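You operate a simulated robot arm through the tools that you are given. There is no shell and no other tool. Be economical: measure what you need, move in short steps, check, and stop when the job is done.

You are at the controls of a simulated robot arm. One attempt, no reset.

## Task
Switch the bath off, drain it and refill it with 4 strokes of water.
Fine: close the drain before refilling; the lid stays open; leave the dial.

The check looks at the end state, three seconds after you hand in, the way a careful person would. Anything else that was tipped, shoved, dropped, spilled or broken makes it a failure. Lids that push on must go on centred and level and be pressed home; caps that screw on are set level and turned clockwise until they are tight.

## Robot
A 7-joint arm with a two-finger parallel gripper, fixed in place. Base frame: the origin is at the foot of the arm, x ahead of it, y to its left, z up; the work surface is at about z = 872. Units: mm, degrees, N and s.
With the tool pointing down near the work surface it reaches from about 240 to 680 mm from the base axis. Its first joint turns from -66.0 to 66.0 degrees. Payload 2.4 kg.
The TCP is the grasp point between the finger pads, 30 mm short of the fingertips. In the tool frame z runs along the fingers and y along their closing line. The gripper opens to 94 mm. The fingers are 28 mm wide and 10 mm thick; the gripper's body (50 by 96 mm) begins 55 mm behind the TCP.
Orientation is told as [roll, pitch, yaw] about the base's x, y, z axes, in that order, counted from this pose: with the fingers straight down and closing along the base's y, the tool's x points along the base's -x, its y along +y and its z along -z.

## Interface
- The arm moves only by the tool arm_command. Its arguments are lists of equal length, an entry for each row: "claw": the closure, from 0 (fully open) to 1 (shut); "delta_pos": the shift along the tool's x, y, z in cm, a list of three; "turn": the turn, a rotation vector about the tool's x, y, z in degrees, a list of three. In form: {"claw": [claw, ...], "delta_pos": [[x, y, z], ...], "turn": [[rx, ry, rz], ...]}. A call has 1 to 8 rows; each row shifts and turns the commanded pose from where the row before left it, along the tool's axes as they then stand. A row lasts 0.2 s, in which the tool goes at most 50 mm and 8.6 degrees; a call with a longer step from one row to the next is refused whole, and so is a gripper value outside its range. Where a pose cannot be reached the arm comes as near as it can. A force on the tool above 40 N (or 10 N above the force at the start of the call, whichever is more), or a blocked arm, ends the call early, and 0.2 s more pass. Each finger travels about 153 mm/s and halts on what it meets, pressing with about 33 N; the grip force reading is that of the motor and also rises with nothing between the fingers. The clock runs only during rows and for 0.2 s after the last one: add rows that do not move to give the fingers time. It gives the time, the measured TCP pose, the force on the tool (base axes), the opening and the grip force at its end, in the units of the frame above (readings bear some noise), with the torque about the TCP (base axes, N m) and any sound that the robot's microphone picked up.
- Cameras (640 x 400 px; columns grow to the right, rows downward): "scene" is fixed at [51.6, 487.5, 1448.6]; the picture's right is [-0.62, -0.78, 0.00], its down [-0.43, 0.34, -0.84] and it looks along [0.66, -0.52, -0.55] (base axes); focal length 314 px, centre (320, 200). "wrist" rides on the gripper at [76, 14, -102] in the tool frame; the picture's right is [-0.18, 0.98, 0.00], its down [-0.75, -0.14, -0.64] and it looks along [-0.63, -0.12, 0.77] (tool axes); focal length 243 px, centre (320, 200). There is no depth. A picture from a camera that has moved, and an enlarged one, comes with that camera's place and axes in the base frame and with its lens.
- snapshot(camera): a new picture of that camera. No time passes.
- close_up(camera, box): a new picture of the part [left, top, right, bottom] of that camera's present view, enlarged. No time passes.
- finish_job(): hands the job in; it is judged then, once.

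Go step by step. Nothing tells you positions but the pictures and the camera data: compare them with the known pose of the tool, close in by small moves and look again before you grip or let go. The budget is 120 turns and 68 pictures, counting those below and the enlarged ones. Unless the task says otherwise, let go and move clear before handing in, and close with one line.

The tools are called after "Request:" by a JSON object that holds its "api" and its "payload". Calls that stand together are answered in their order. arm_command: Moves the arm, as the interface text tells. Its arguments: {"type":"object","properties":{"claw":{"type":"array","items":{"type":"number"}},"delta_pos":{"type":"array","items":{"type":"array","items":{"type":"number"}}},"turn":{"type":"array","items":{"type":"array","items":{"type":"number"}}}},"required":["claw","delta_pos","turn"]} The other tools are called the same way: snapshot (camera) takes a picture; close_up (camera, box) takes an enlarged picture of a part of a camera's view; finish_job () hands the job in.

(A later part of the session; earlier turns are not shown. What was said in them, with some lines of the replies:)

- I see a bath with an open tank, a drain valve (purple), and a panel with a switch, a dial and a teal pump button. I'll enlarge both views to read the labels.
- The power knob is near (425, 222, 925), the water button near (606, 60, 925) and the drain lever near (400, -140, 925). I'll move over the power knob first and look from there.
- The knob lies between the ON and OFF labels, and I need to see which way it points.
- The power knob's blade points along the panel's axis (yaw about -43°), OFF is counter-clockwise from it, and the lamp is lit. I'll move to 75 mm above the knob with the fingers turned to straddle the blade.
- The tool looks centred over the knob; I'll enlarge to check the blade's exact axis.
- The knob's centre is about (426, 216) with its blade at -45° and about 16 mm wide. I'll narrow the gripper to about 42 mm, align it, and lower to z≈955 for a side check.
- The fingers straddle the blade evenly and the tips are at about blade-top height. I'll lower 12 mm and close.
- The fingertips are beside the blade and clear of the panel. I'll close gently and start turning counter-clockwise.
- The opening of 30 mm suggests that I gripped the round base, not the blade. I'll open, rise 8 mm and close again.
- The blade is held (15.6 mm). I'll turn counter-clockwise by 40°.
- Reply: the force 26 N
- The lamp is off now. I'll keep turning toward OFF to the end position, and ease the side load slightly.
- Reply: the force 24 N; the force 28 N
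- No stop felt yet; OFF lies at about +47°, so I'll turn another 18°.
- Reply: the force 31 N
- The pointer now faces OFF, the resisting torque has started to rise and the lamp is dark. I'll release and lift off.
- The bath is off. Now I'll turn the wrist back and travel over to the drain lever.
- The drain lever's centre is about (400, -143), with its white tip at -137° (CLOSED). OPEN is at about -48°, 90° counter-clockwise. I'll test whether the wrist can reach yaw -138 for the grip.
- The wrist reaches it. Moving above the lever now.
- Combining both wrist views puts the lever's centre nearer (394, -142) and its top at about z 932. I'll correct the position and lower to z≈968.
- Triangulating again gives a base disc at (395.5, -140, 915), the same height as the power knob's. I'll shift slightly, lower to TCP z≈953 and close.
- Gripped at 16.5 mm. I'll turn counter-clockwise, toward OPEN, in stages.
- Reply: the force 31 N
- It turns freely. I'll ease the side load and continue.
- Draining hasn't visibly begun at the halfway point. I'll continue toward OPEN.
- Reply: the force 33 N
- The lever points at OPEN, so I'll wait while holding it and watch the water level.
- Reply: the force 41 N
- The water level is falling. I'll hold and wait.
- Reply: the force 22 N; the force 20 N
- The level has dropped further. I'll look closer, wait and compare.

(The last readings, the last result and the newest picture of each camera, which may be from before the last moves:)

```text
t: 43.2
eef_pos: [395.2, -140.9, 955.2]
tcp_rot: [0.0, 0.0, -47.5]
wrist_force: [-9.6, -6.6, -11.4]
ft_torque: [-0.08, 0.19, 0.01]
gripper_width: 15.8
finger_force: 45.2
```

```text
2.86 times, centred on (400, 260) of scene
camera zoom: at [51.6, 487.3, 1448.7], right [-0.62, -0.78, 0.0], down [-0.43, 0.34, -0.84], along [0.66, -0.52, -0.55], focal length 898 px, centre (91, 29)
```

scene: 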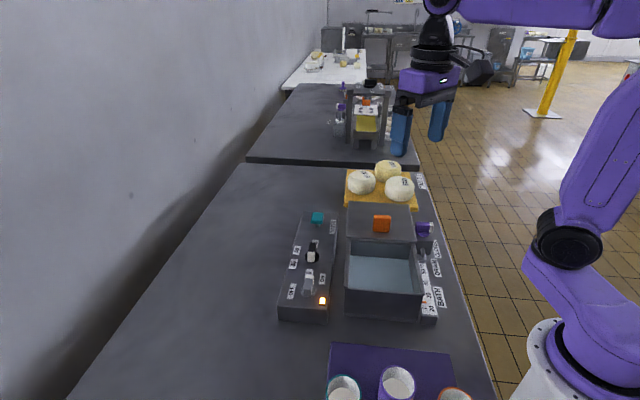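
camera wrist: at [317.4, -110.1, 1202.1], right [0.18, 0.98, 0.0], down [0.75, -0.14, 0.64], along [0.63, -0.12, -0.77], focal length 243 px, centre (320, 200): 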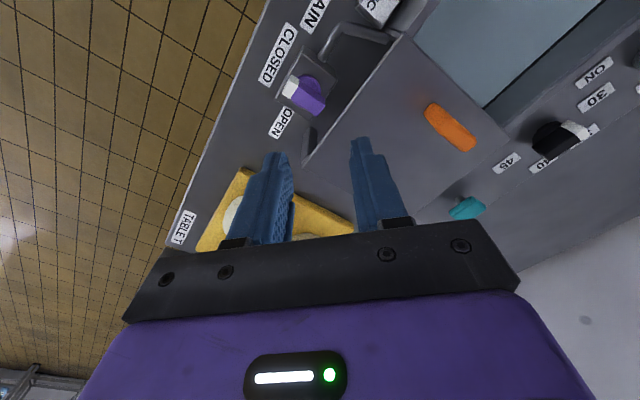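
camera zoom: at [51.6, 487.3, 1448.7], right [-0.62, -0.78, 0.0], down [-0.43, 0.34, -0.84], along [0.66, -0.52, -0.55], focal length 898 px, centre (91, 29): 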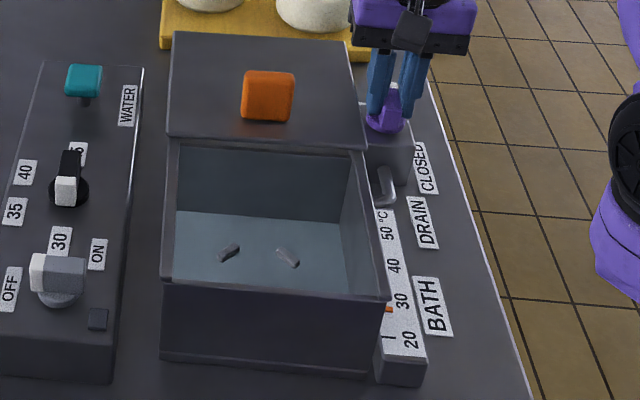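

It is still draining and parts on the tank floor are starting to show. I'll wait further.

Request:
{"api": "arm_command", "payload": {"claw": [0.9, 0.9, 0.9, 0.9, 0.9, 0.9, 0.9, 0.9], "delta_pos": [[0, 0, 0], [0, 0, 0], [0, 0, 0], [0, 0, 0], [0, 0, 0], [0, 0, 0], [0, 0, 0], [0, 0, 0]], "turn": [[0, 0, 0], [0, 0, 0], [0, 0, 0], [0, 0, 0], [0, 0, 0], [0, 0, 0], [0, 0, 0], [0, 0, 0]]}}

Request:
{"api": "arm_command", "payload": {"claw": [0.9, 0.9, 0.9, 0.9, 0.9, 0.9, 0.9, 0.9], "delta_pos": [[0, 0, 0], [0, 0, 0], [0, 0, 0], [0, 0, 0], [0, 0, 0], [0, 0, 0], [0, 0, 0], [0, 0, 0]], "turn": [[0, 0, 0], [0, 0, 0], [0, 0, 0], [0, 0, 0], [0, 0, 0], [0, 0, 0], [0, 0, 0], [0, 0, 0]]}}

Request:
{"api": "arm_command", "payload": {"claw": [0.9, 0.9, 0.9, 0.9, 0.9, 0.9, 0.9, 0.9], "delta_pos": [[0, 0, 0], [0, 0, 0], [0, 0, 0], [0, 0, 0], [0, 0, 0], [0, 0, 0], [0, 0, 0], [0, 0, 0]], "turn": [[0, 0, 0], [0, 0, 0], [0, 0, 0], [0, 0, 0], [0, 0, 0], [0, 0, 0], [0, 0, 0], [0, 0, 0]]}}

Request:
{"api": "arm_command", "payload": {"claw": [0.9, 0.9, 0.9, 0.9, 0.9, 0.9, 0.9, 0.9], "delta_pos": [[0, 0, 0], [0, 0, 0], [0, 0, 0], [0, 0, 0], [0, 0, 0], [0, 0, 0], [0, 0, 0], [0, 0, 0]], "turn": [[0, 0, 0], [0, 0, 0], [0, 0, 0], [0, 0, 0], [0, 0, 0], [0, 0, 0], [0, 0, 0], [0, 0, 0]]}}

Request:
{"api": "arm_command", "payload": {"claw": [0.9, 0.9, 0.9, 0.9, 0.9, 0.9, 0.9, 0.9], "delta_pos": [[0, 0, 0], [0, 0, 0], [0, 0, 0], [0, 0, 0], [0, 0, 0], [0, 0, 0], [0, 0, 0], [0, 0, 0]], "turn": [[0, 0, 0], [0, 0, 0], [0, 0, 0], [0, 0, 0], [0, 0, 0], [0, 0, 0], [0, 0, 0], [0, 0, 0]]}}

Request:
{"api": "arm_command", "payload": {"claw": [0.9, 0.9, 0.9, 0.9, 0.9, 0.9, 0.9, 0.9], "delta_pos": [[0, 0, 0], [0, 0, 0], [0, 0, 0], [0, 0, 0], [0, 0, 0], [0, 0, 0], [0, 0, 0], [0, 0, 0]], "turn": [[0, 0, 0], [0, 0, 0], [0, 0, 0], [0, 0, 0], [0, 0, 0], [0, 0, 0], [0, 0, 0], [0, 0, 0]]}}

Request:
{"api": "close_up", "payload": {"camera": "scene", "box": [330, 190, 470, 330]}}

```text
t: 45.0
eef_pos: [395.8, -140.4, 954.4]
tcp_rot: [0.0, 0.0, -47.6]
wrist_force: [-8.9, -6.4, -9.8]
ft_torque: [-0.06, 0.22, 0.01]
gripper_width: 15.5
finger_force: 45.0
```

```text
t: 46.8
eef_pos: [395.2, -141.5, 955.6]
tcp_rot: [0.0, 0.0, -47.4]
wrist_force: [-8.2, -6.1, -8.3]
ft_torque: [-0.08, 0.18, 0.03]
gripper_width: 15.8
finger_force: 44.7
```

```text
t: 48.6
eef_pos: [395.1, -141.9, 955.0]
tcp_rot: [0.0, 0.0, -47.6]
wrist_force: [-8.4, -6.7, -8.2]
ft_torque: [-0.07, 0.17, 0.03]
gripper_width: 15.8
finger_force: 45.0
```

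```text
t: 50.4
eef_pos: [394.1, -140.7, 956.0]
tcp_rot: [0.0, 0.0, -47.6]
wrist_force: [-8.1, -5.7, -7.4]
ft_torque: [-0.13, 0.23, 0.02]
gripper_width: 15.6
finger_force: 44.7
```

```text
t: 52.2
eef_pos: [395.1, -140.8, 955.0]
tcp_rot: [0.0, -0.1, -47.7]
wrist_force: [-8.1, -6.9, -5.8]
ft_torque: [-0.07, 0.19, 0.02]
gripper_width: 16.0
finger_force: 44.8
```

```text
t: 54.0
eef_pos: [396.1, -141.3, 954.5]
tcp_rot: [-0.1, 0.0, -47.5]
wrist_force: [-7.6, -6.7, -4.7]
ft_torque: [-0.14, 0.22, 0.04]
gripper_width: 15.9
finger_force: 45.0
```

```text
2.86 times, centred on (400, 260) of scene
camera zoom: at [51.5, 487.3, 1448.7], right [-0.62, -0.78, 0.0], down [-0.43, 0.34, -0.84], along [0.66, -0.52, -0.55], focal length 898 px, centre (91, 29)
```

zoom: 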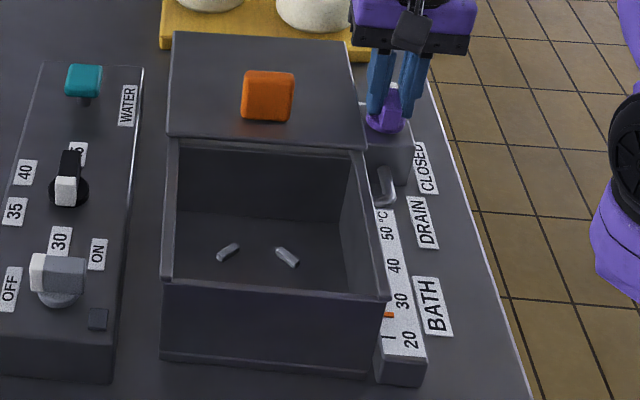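

The bath is empty. Now I'll turn the lever clockwise, back to CLOSED.

Request:
{"api": "arm_command", "payload": {"claw": [0.9, 0.9, 0.9, 0.9, 0.9, 0.9], "delta_pos": [[0, 0, 0], [0, 0, 0], [0, 0, 0], [0, 0, 0], [0, 0, 0], [0, 0, 0]], "turn": [[0, 0, 8], [0, 0, 8], [0, 0, 8], [0, 0, 8], [0, 0, 8], [0, 0, 0]]}}

Request:
{"api": "arm_command", "payload": {"claw": [0.9, 0.9, 0.9, 0.9, 0.9, 0.9, 0.9, 0.9], "delta_pos": [[0, 0, 0], [0, 0, 0], [0, 0, 0], [0, 0, 0], [0, 0, 0], [0, 0, 0], [0, 0, 0], [0, 0, 0]], "turn": [[0, 0, 8], [0, 0, 8], [0, 0, 8], [0, 0, 8], [0, 0, 8], [0, 0, 8], [0, 0, 2], [0, 0, 0]]}}

```text
t: 55.4
eef_pos: [396.3, -140.6, 953.6]
tcp_rot: [0.1, 0.0, -87.6]
wrist_force: [-2.0, -7.4, -4.7]
ft_torque: [0.98, 0.13, -0.02]
gripper_width: 15.9
finger_force: 45.0
```

```text
t: 57.2
eef_pos: [395.9, -140.2, 956.0]
tcp_rot: [0.1, 0.0, -137.6]
wrist_force: [8.2, -7.5, -9.9]
ft_torque: [-0.63, 0.36, 1.5]
gripper_width: 16.6
finger_force: 44.8
```

The torque shows it is against the closed stop. I'll release, rise and check.

Request:
{"api": "arm_command", "payload": {"claw": [0.75, 0.6, 0.6, 0.6, 0.6, 0.6], "delta_pos": [[0, 0, 0], [0, 0, 0], [0, 0, -3], [0, 0, -4], [0, 0, -4], [0, 0, -4]], "turn": [[0, 0, 0], [0, 0, 0], [0, 0, 0], [0, 0, 0], [0, 0, 0], [0, 0, 0]]}}

Request:
{"api": "close_up", "payload": {"camera": "wrist", "box": [220, 40, 420, 200]}}

Request:
{"api": "close_up", "payload": {"camera": "scene", "box": [270, 190, 470, 330]}}

```text
t: 58.6
eef_pos: [395.1, -141.4, 1105.5]
tcp_rot: [-0.1, 0.0, -137.6]
wrist_force: [0.1, 0.2, 0.8]
ft_torque: [-0.01, -0.02, 0.02]
gripper_width: 37.7
finger_force: 0.0
```

```text
2.50 times, centred on (320, 120) of wrist
camera zoom: at [460.4, -99.8, 1206.6], right [0.53, -0.85, 0.0], down [-0.65, -0.4, 0.64], along [-0.55, -0.34, -0.77], focal length 606 px, centre (320, 400)
```

zoom: 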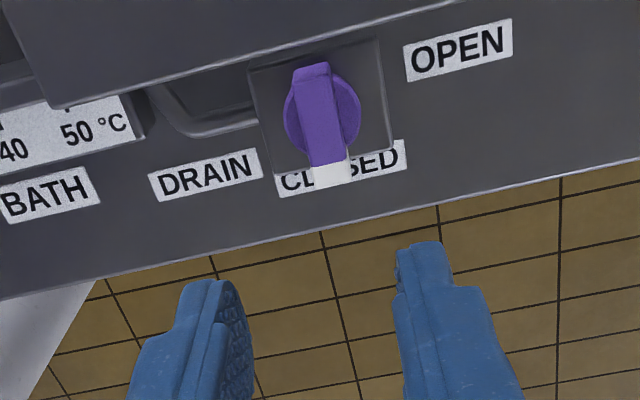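

```text
2.86 times, centred on (370, 260) of scene
camera zoom: at [51.6, 487.5, 1448.6], right [-0.62, -0.78, 0.0], down [-0.43, 0.34, -0.84], along [0.66, -0.52, -0.55], focal length 898 px, centre (177, 29)
```

zoom: 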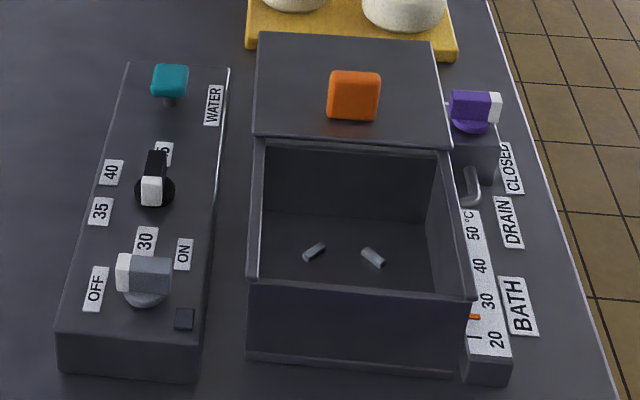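

The drain is closed and the tank is empty. Next I'll turn the wrist back to yaw 0 and travel to the water button.

Request:
{"api": "arm_command", "payload": {"claw": [0.6, 0.6, 0.6, 0.6, 0.6, 0.6, 0.6, 0.6], "delta_pos": [[0, 0, 0], [0, 0, 0], [0, 0, 0], [0, 0, 0], [0, 0, 0], [0, 0, 0], [0, 0, 0], [0, 0, 0]], "turn": [[0, 0, -8.6], [0, 0, -8.6], [0, 0, -8.6], [0, 0, -8.6], [0, 0, -8.6], [0, 0, -8.6], [0, 0, -8.6], [0, 0, -8.6]]}}

Request:
{"api": "arm_command", "payload": {"claw": [0.6, 0.6, 0.6, 0.6, 0.6, 0.6, 0.6, 0.6], "delta_pos": [[0, 0, 0], [0, 0, 0], [0, 0, 0], [0, 0, 0], [0, 0, 0], [0, 0, 0], [0, 0, 0], [0, 0, 0]], "turn": [[0, 0, -8.6], [0, 0, -8.6], [0, 0, -8.6], [0, 0, -8.6], [0, 0, -8.6], [0, 0, -8.6], [0, 0, -8.6], [0, 0, -8.6]]}}

Request:
{"api": "arm_command", "payload": {"claw": [1, 1, 1, 1, 1, 1], "delta_pos": [[-3.2, 3.3, 0], [-3.2, 3.3, 0], [-3.2, 3.3, 0], [-3.2, 3.3, 0], [-3.2, 3.3, 0], [-3.2, 3.3, 0]], "turn": [[0, 0, 0], [0, 0, 0], [0, 0, 0], [0, 0, 0], [0, 0, 0], [0, 0, 0]]}}

Request:
{"api": "snapshot", "payload": {"camera": "wrist"}}

```text
t: 60.4
eef_pos: [396.8, -140.8, 1105.7]
tcp_rot: [0.0, -0.1, -68.6]
wrist_force: [0.0, -0.1, -0.2]
ft_torque: [0.01, -0.01, 0.0]
gripper_width: 37.5
finger_force: 0.0
```

```text
t: 62.2
eef_pos: [394.5, -140.3, 1105.3]
tcp_rot: [0.0, 0.0, 0.1]
wrist_force: [0.4, 0.1, 0.3]
ft_torque: [0.03, -0.01, 0.0]
gripper_width: 37.5
finger_force: 0.1
```

```text
t: 63.6
eef_pos: [587.9, 57.5, 1104.4]
tcp_rot: [0.0, 0.0, 0.0]
wrist_force: [0.2, 0.6, 0.8]
ft_torque: [0.01, 0.02, -0.01]
gripper_width: 0.1
finger_force: 33.3
```

```text
31 pictures are left
camera wrist: at [511.3, 72.0, 1206.3], right [0.18, 0.98, 0.0], down [0.75, -0.14, 0.64], along [0.63, -0.12, -0.77], focal length 243 px, centre (320, 200)
```

wrist: 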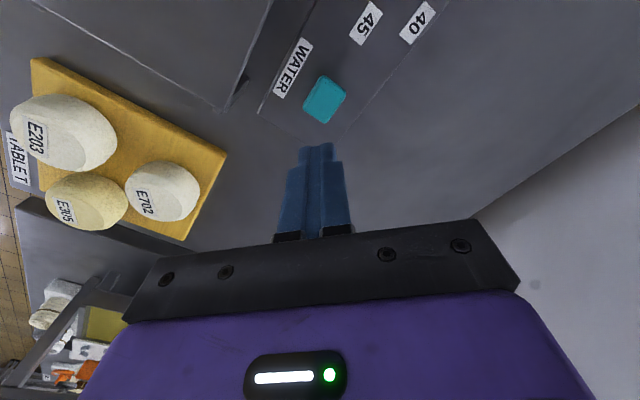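

The button is about at (598, 60), its top near z 930. I'll move above it and lower to z≈1000.

Request:
{"api": "arm_command", "payload": {"claw": [1, 1, 1, 1], "delta_pos": [[-1.0, 0.25, 3], [0, 0, 4], [0, 0, 3.4], [0, 0, 0]], "turn": [[0, 0, 0], [0, 0, 0], [0, 0, 0], [0, 0, 0]]}}

Request:
{"api": "close_up", "payload": {"camera": "wrist", "box": [220, 60, 420, 220]}}

Request:
{"api": "close_up", "payload": {"camera": "scene", "box": [270, 170, 370, 250]}}

```text
t: 64.6
eef_pos: [596.4, 59.1, 1000.6]
tcp_rot: [-0.1, 0.0, -0.1]
wrist_force: [0.3, -0.3, -0.3]
ft_torque: [-0.02, 0.04, 0.01]
gripper_width: 0.0
finger_force: 33.0
```

```text
2.50 times, centred on (320, 140) of wrist
camera zoom: at [519.4, 73.9, 1102.1], right [0.18, 0.98, 0.0], down [0.75, -0.14, 0.64], along [0.63, -0.12, -0.77], focal length 606 px, centre (320, 350)
```

zoom: 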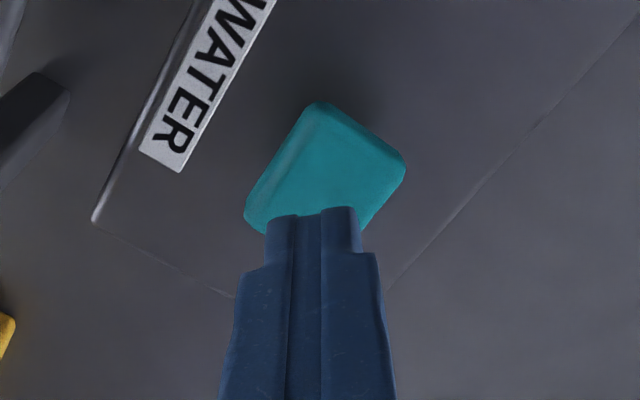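

```text
5.00 times, centred on (320, 210) of scene
camera zoom: at [51.6, 487.5, 1448.6], right [-0.62, -0.78, 0.0], down [-0.43, 0.34, -0.84], along [0.66, -0.52, -0.55], focal length 1572 px, centre (320, 150)
```

zoom: 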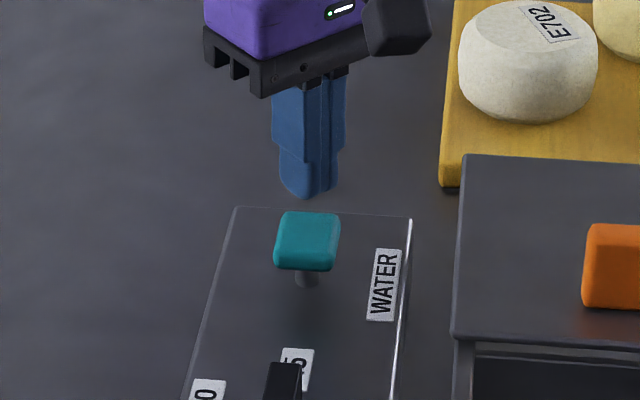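

The button's centre is about (591, 62). I'll shift and lower to just above it.

Request:
{"api": "arm_command", "payload": {"claw": [1, 1, 1, 1], "delta_pos": [[0.55, 0.25, 0], [0, 0, 1], [0, 0, 1.1], [0, 0, 0]], "turn": [[0, 0, 0], [0, 0, 0], [0, 0, 0], [0, 0, 0]]}}

Request:
{"api": "close_up", "payload": {"camera": "wrist", "box": [220, 60, 420, 220]}}

Request:
{"api": "close_up", "payload": {"camera": "scene", "box": [290, 190, 350, 240]}}

```text
t: 65.6
eef_pos: [592.0, 62.9, 979.8]
tcp_rot: [0.0, 0.0, 0.0]
wrist_force: [0.3, -0.8, 0.6]
ft_torque: [-0.04, 0.0, -0.01]
gripper_width: 0.0
finger_force: 32.8
```

```text
2.50 times, centred on (320, 140) of wrist
camera zoom: at [514.8, 77.2, 1081.4], right [0.18, 0.98, 0.0], down [0.75, -0.14, 0.64], along [0.63, -0.12, -0.77], focal length 606 px, centre (320, 350)
```

zoom: 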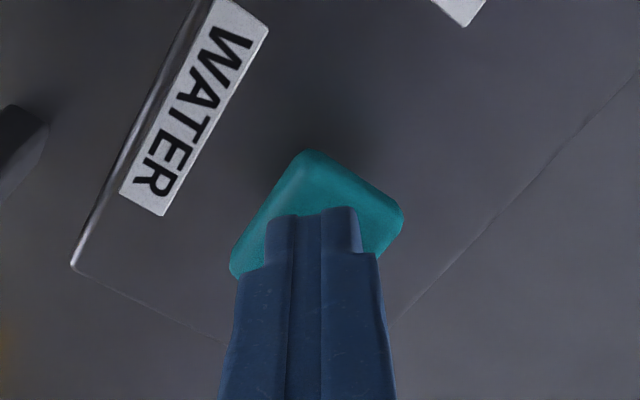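

```text
8.00 times, centred on (320, 215) of scene
camera zoom: at [51.6, 487.5, 1448.6], right [-0.62, -0.78, 0.0], down [-0.43, 0.34, -0.84], along [0.66, -0.52, -0.55], focal length 2515 px, centre (320, 80)
```

zoom: 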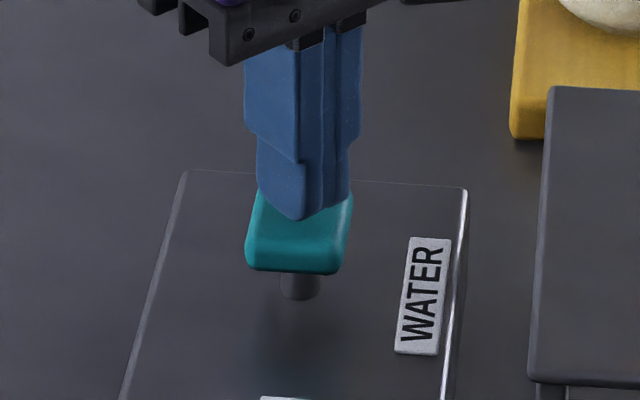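

Well placed over the button. I'll lower gently in small steps to find contact.

Request:
{"api": "arm_command", "payload": {"claw": [1, 1, 1, 1, 1], "delta_pos": [[0, 0, 0.3], [0, 0, 0.3], [0, 0, 0.3], [0, 0, 0.2], [0, 0, 0]], "turn": [[0, 0, 0], [0, 0, 0], [0, 0, 0], [0, 0, 0], [0, 0, 0]]}}

```text
t: 66.8
eef_pos: [591.2, 62.2, 968.7]
tcp_rot: [-0.1, 0.0, 0.0]
wrist_force: [-0.8, 0.4, 2.3]
ft_torque: [-0.01, 0.03, 0.0]
gripper_width: 0.0
finger_force: 33.1
```

Request:
{"api": "arm_command", "payload": {"claw": [1, 1, 1], "delta_pos": [[0, 0, 0.2], [0, 0, 0.2], [0, 0, 0]], "turn": [[0, 0, 0], [0, 0, 0], [0, 0, 0]]}}

Request:
{"api": "close_up", "payload": {"camera": "scene", "box": [290, 190, 350, 240]}}

```text
t: 67.6
eef_pos: [592.4, 62.9, 964.2]
tcp_rot: [0.0, 0.0, -0.1]
wrist_force: [0.3, 1.2, 3.0]
ft_torque: [0.01, -0.01, 0.0]
gripper_width: 0.0
finger_force: 32.6
```

```text
8.00 times, centred on (320, 215) of scene
camera zoom: at [51.6, 487.5, 1448.6], right [-0.62, -0.78, 0.0], down [-0.43, 0.34, -0.84], along [0.66, -0.52, -0.55], focal length 2515 px, centre (320, 80)
```

zoom: 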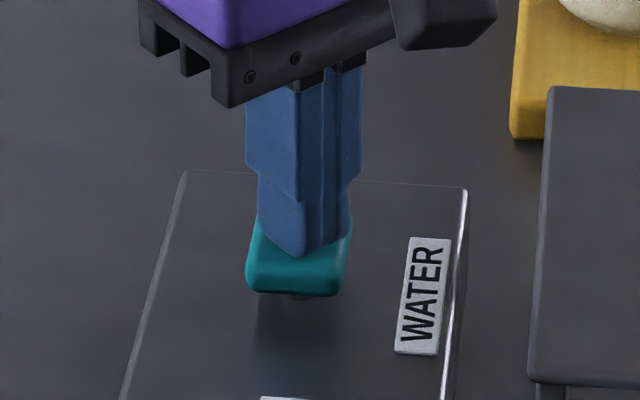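

The button is going down with a light spring. I'll press on until it bottoms out.

Request:
{"api": "arm_command", "payload": {"claw": [1, 1, 1], "delta_pos": [[0, 0, 0.2], [0, 0, 0.2], [0, 0, 0]], "turn": [[0, 0, 0], [0, 0, 0], [0, 0, 0]]}}

Request:
{"api": "close_up", "payload": {"camera": "scene", "box": [290, 190, 430, 330]}}

```text
t: 68.4
eef_pos: [591.9, 63.2, 961.4]
tcp_rot: [0.0, 0.0, 0.0]
wrist_force: [1.7, 0.4, 4.1]
ft_torque: [-0.01, -0.05, 0.03]
gripper_width: 0.0
finger_force: 32.7
```

```text
2.86 times, centred on (360, 260) of scene
camera zoom: at [51.6, 487.5, 1448.6], right [-0.62, -0.78, 0.0], down [-0.43, 0.34, -0.84], along [0.66, -0.52, -0.55], focal length 898 px, centre (206, 29)
```

zoom: 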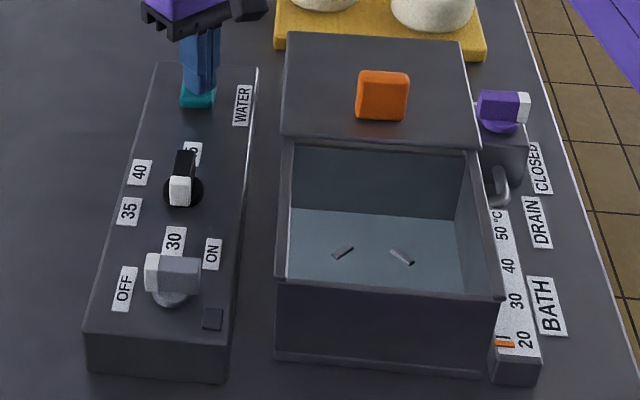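

Water has come in, so this is stroke 1. I'll check for the bottom with 3 mm more, then rise fully above the button.

Request:
{"api": "arm_command", "payload": {"claw": [1, 1, 1], "delta_pos": [[0, 0, 0.15], [0, 0, 0.15], [0, 0, 0]], "turn": [[0, 0, 0], [0, 0, 0], [0, 0, 0]]}}

Request:
{"api": "arm_command", "payload": {"claw": [1, 1, 1, 1, 1], "delta_pos": [[0, 0, -1], [0, 0, -1], [0, 0, 0], [0, 0, 0], [0, 0, 0]], "turn": [[0, 0, 0], [0, 0, 0], [0, 0, 0], [0, 0, 0], [0, 0, 0]]}}

Request:
{"api": "close_up", "payload": {"camera": "scene", "box": [290, 190, 430, 330]}}

```text
t: 69.2
eef_pos: [592.2, 61.8, 957.2]
tcp_rot: [0.1, 0.0, 0.0]
wrist_force: [-0.5, -0.6, 4.7]
ft_torque: [-0.03, 0.01, 0.03]
gripper_width: 0.2
finger_force: 32.8
```

```text
t: 70.4
eef_pos: [591.5, 61.2, 978.6]
tcp_rot: [0.0, 0.0, -0.1]
wrist_force: [-0.4, 0.4, -0.6]
ft_torque: [0.02, 0.0, 0.02]
gripper_width: 0.1
finger_force: 33.2
```

```text
2.86 times, centred on (360, 260) of scene
camera zoom: at [51.6, 487.5, 1448.6], right [-0.62, -0.78, 0.0], down [-0.43, 0.34, -0.84], along [0.66, -0.52, -0.55], focal length 898 px, centre (206, 29)
```

zoom: 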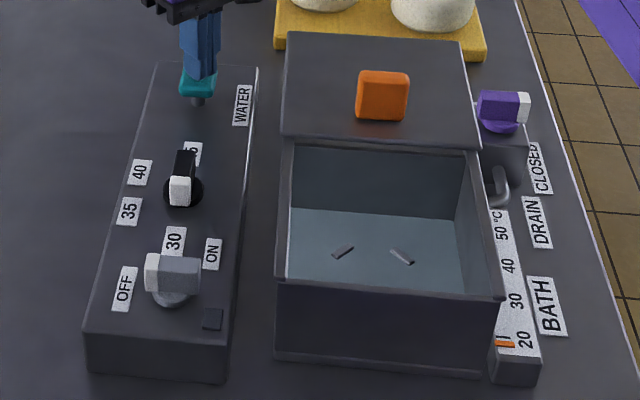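

That gave one stroke, and the button has sprung back. Now stroke 2.

Request:
{"api": "arm_command", "payload": {"claw": [1, 1, 1, 1, 1, 1, 1], "delta_pos": [[0, 0, 0.7], [0, 0, 0.7], [0, 0, 0.6], [0, 0, 0], [0, 0, -1], [0, 0, -1], [0, 0, 0]], "turn": [[0, 0, 0], [0, 0, 0], [0, 0, 0], [0, 0, 0], [0, 0, 0], [0, 0, 0], [0, 0, 0]]}}

Request:
{"api": "close_up", "payload": {"camera": "scene", "box": [290, 190, 430, 330]}}

```text
t: 72.0
eef_pos: [592.8, 62.6, 978.8]
tcp_rot: [0.0, -0.1, -0.1]
wrist_force: [-0.3, 0.6, -0.1]
ft_torque: [-0.06, 0.0, -0.03]
gripper_width: 0.0
finger_force: 32.8
```

```text
2.86 times, centred on (360, 260) of scene
camera zoom: at [51.6, 487.5, 1448.6], right [-0.62, -0.78, 0.0], down [-0.43, 0.34, -0.84], along [0.66, -0.52, -0.55], focal length 898 px, centre (206, 29)
```

zoom: 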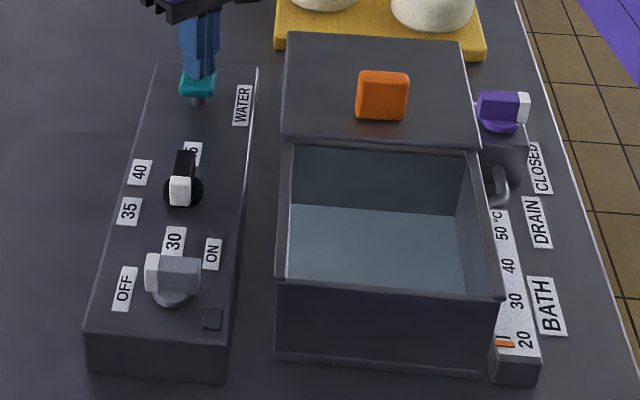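

The level rose by another step (line from about 210 to 205). Now stroke 3.

Request:
{"api": "arm_command", "payload": {"claw": [1, 1, 1, 1, 1, 1, 1], "delta_pos": [[0, 0, 0.7], [0, 0, 0.7], [0, 0, 0.6], [0, 0, 0], [0, 0, -1], [0, 0, -1], [0, 0, 0]], "turn": [[0, 0, 0], [0, 0, 0], [0, 0, 0], [0, 0, 0], [0, 0, 0], [0, 0, 0], [0, 0, 0]]}}

Request:
{"api": "close_up", "payload": {"camera": "scene", "box": [290, 190, 430, 330]}}

```text
t: 73.6
eef_pos: [592.3, 63.3, 978.8]
tcp_rot: [0.0, 0.0, 0.0]
wrist_force: [-0.4, 1.3, -0.3]
ft_torque: [0.04, 0.0, -0.01]
gripper_width: 0.1
finger_force: 33.4
```

```text
2.86 times, centred on (360, 260) of scene
camera zoom: at [51.6, 487.5, 1448.6], right [-0.62, -0.78, 0.0], down [-0.43, 0.34, -0.84], along [0.66, -0.52, -0.55], focal length 898 px, centre (206, 29)
```

zoom: 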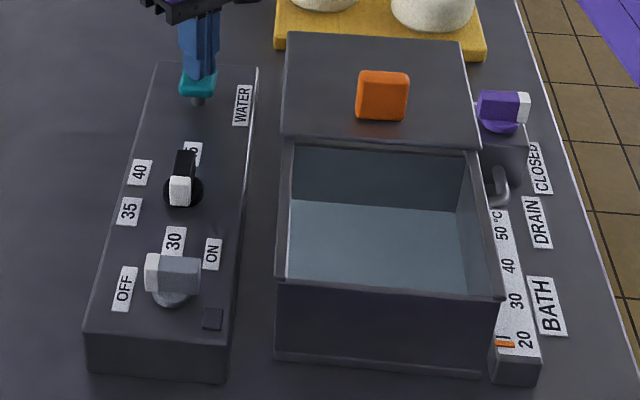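

The level rose another step (about 199). Now stroke 4, then I'll lift clear.

Request:
{"api": "arm_command", "payload": {"claw": [1, 1, 1, 1, 1, 1, 1], "delta_pos": [[0, 0, 0.7], [0, 0, 0.7], [0, 0, 0.6], [0, 0, 0], [0, 0, -1], [0, 0, -1], [0, 0, 0]], "turn": [[0, 0, 0], [0, 0, 0], [0, 0, 0], [0, 0, 0], [0, 0, 0], [0, 0, 0], [0, 0, 0]]}}

Request:
{"api": "close_up", "payload": {"camera": "scene", "box": [290, 190, 430, 330]}}

Request:
{"api": "arm_command", "payload": {"claw": [1, 1, 1, 1, 1], "delta_pos": [[0, 0, -4], [0, 0, -4], [0, 0, -4], [0, 0, 0], [0, 0, 0]], "turn": [[0, 0, 0], [0, 0, 0], [0, 0, 0], [0, 0, 0], [0, 0, 0]]}}

Request:
{"api": "close_up", "payload": {"camera": "scene", "box": [270, 150, 470, 330]}}

```text
t: 75.2
eef_pos: [593.3, 62.4, 978.7]
tcp_rot: [-0.1, 0.0, 0.0]
wrist_force: [-0.5, -1.0, 0.2]
ft_torque: [0.01, -0.01, 0.01]
gripper_width: 0.1
finger_force: 33.0
```

```text
2.86 times, centred on (360, 260) of scene
camera zoom: at [51.6, 487.5, 1448.6], right [-0.62, -0.78, 0.0], down [-0.43, 0.34, -0.84], along [0.66, -0.52, -0.55], focal length 898 px, centre (206, 29)
```

zoom: 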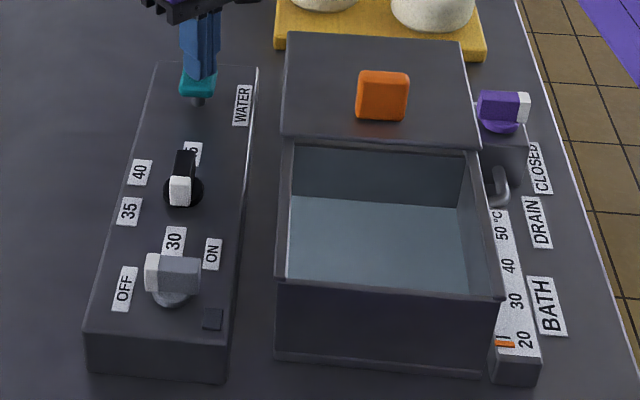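

```text
t: 76.4
eef_pos: [593.2, 62.8, 1097.9]
tcp_rot: [0.0, 0.0, 0.0]
wrist_force: [0.5, 0.7, 0.2]
ft_torque: [-0.03, 0.0, -0.05]
gripper_width: 0.0
finger_force: 32.4
```

```text
2.22 times, centred on (370, 240) of scene
camera zoom: at [51.6, 487.5, 1448.6], right [-0.62, -0.78, 0.0], down [-0.43, 0.34, -0.84], along [0.66, -0.52, -0.55], focal length 699 px, centre (209, 111)
```

zoom: 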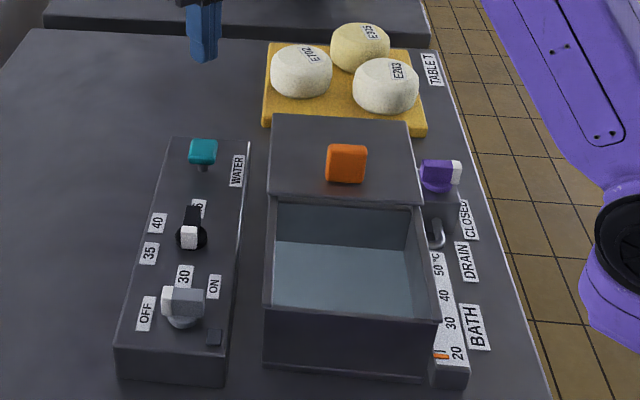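

Switched off (lamp dark), drained, drain closed again, and refilled with four separate strokes that each raised the level. The lid and dial are untouched and the arm is clear, so I'm handing in.

Request:
{"api": "finish_job", "payload": {}}

```text
The job is handed in.
```

The bath is off, drained, its drain closed again and refilled with 4 strokes of water; the lid is still open, the dial was left alone, and the job is handed in.
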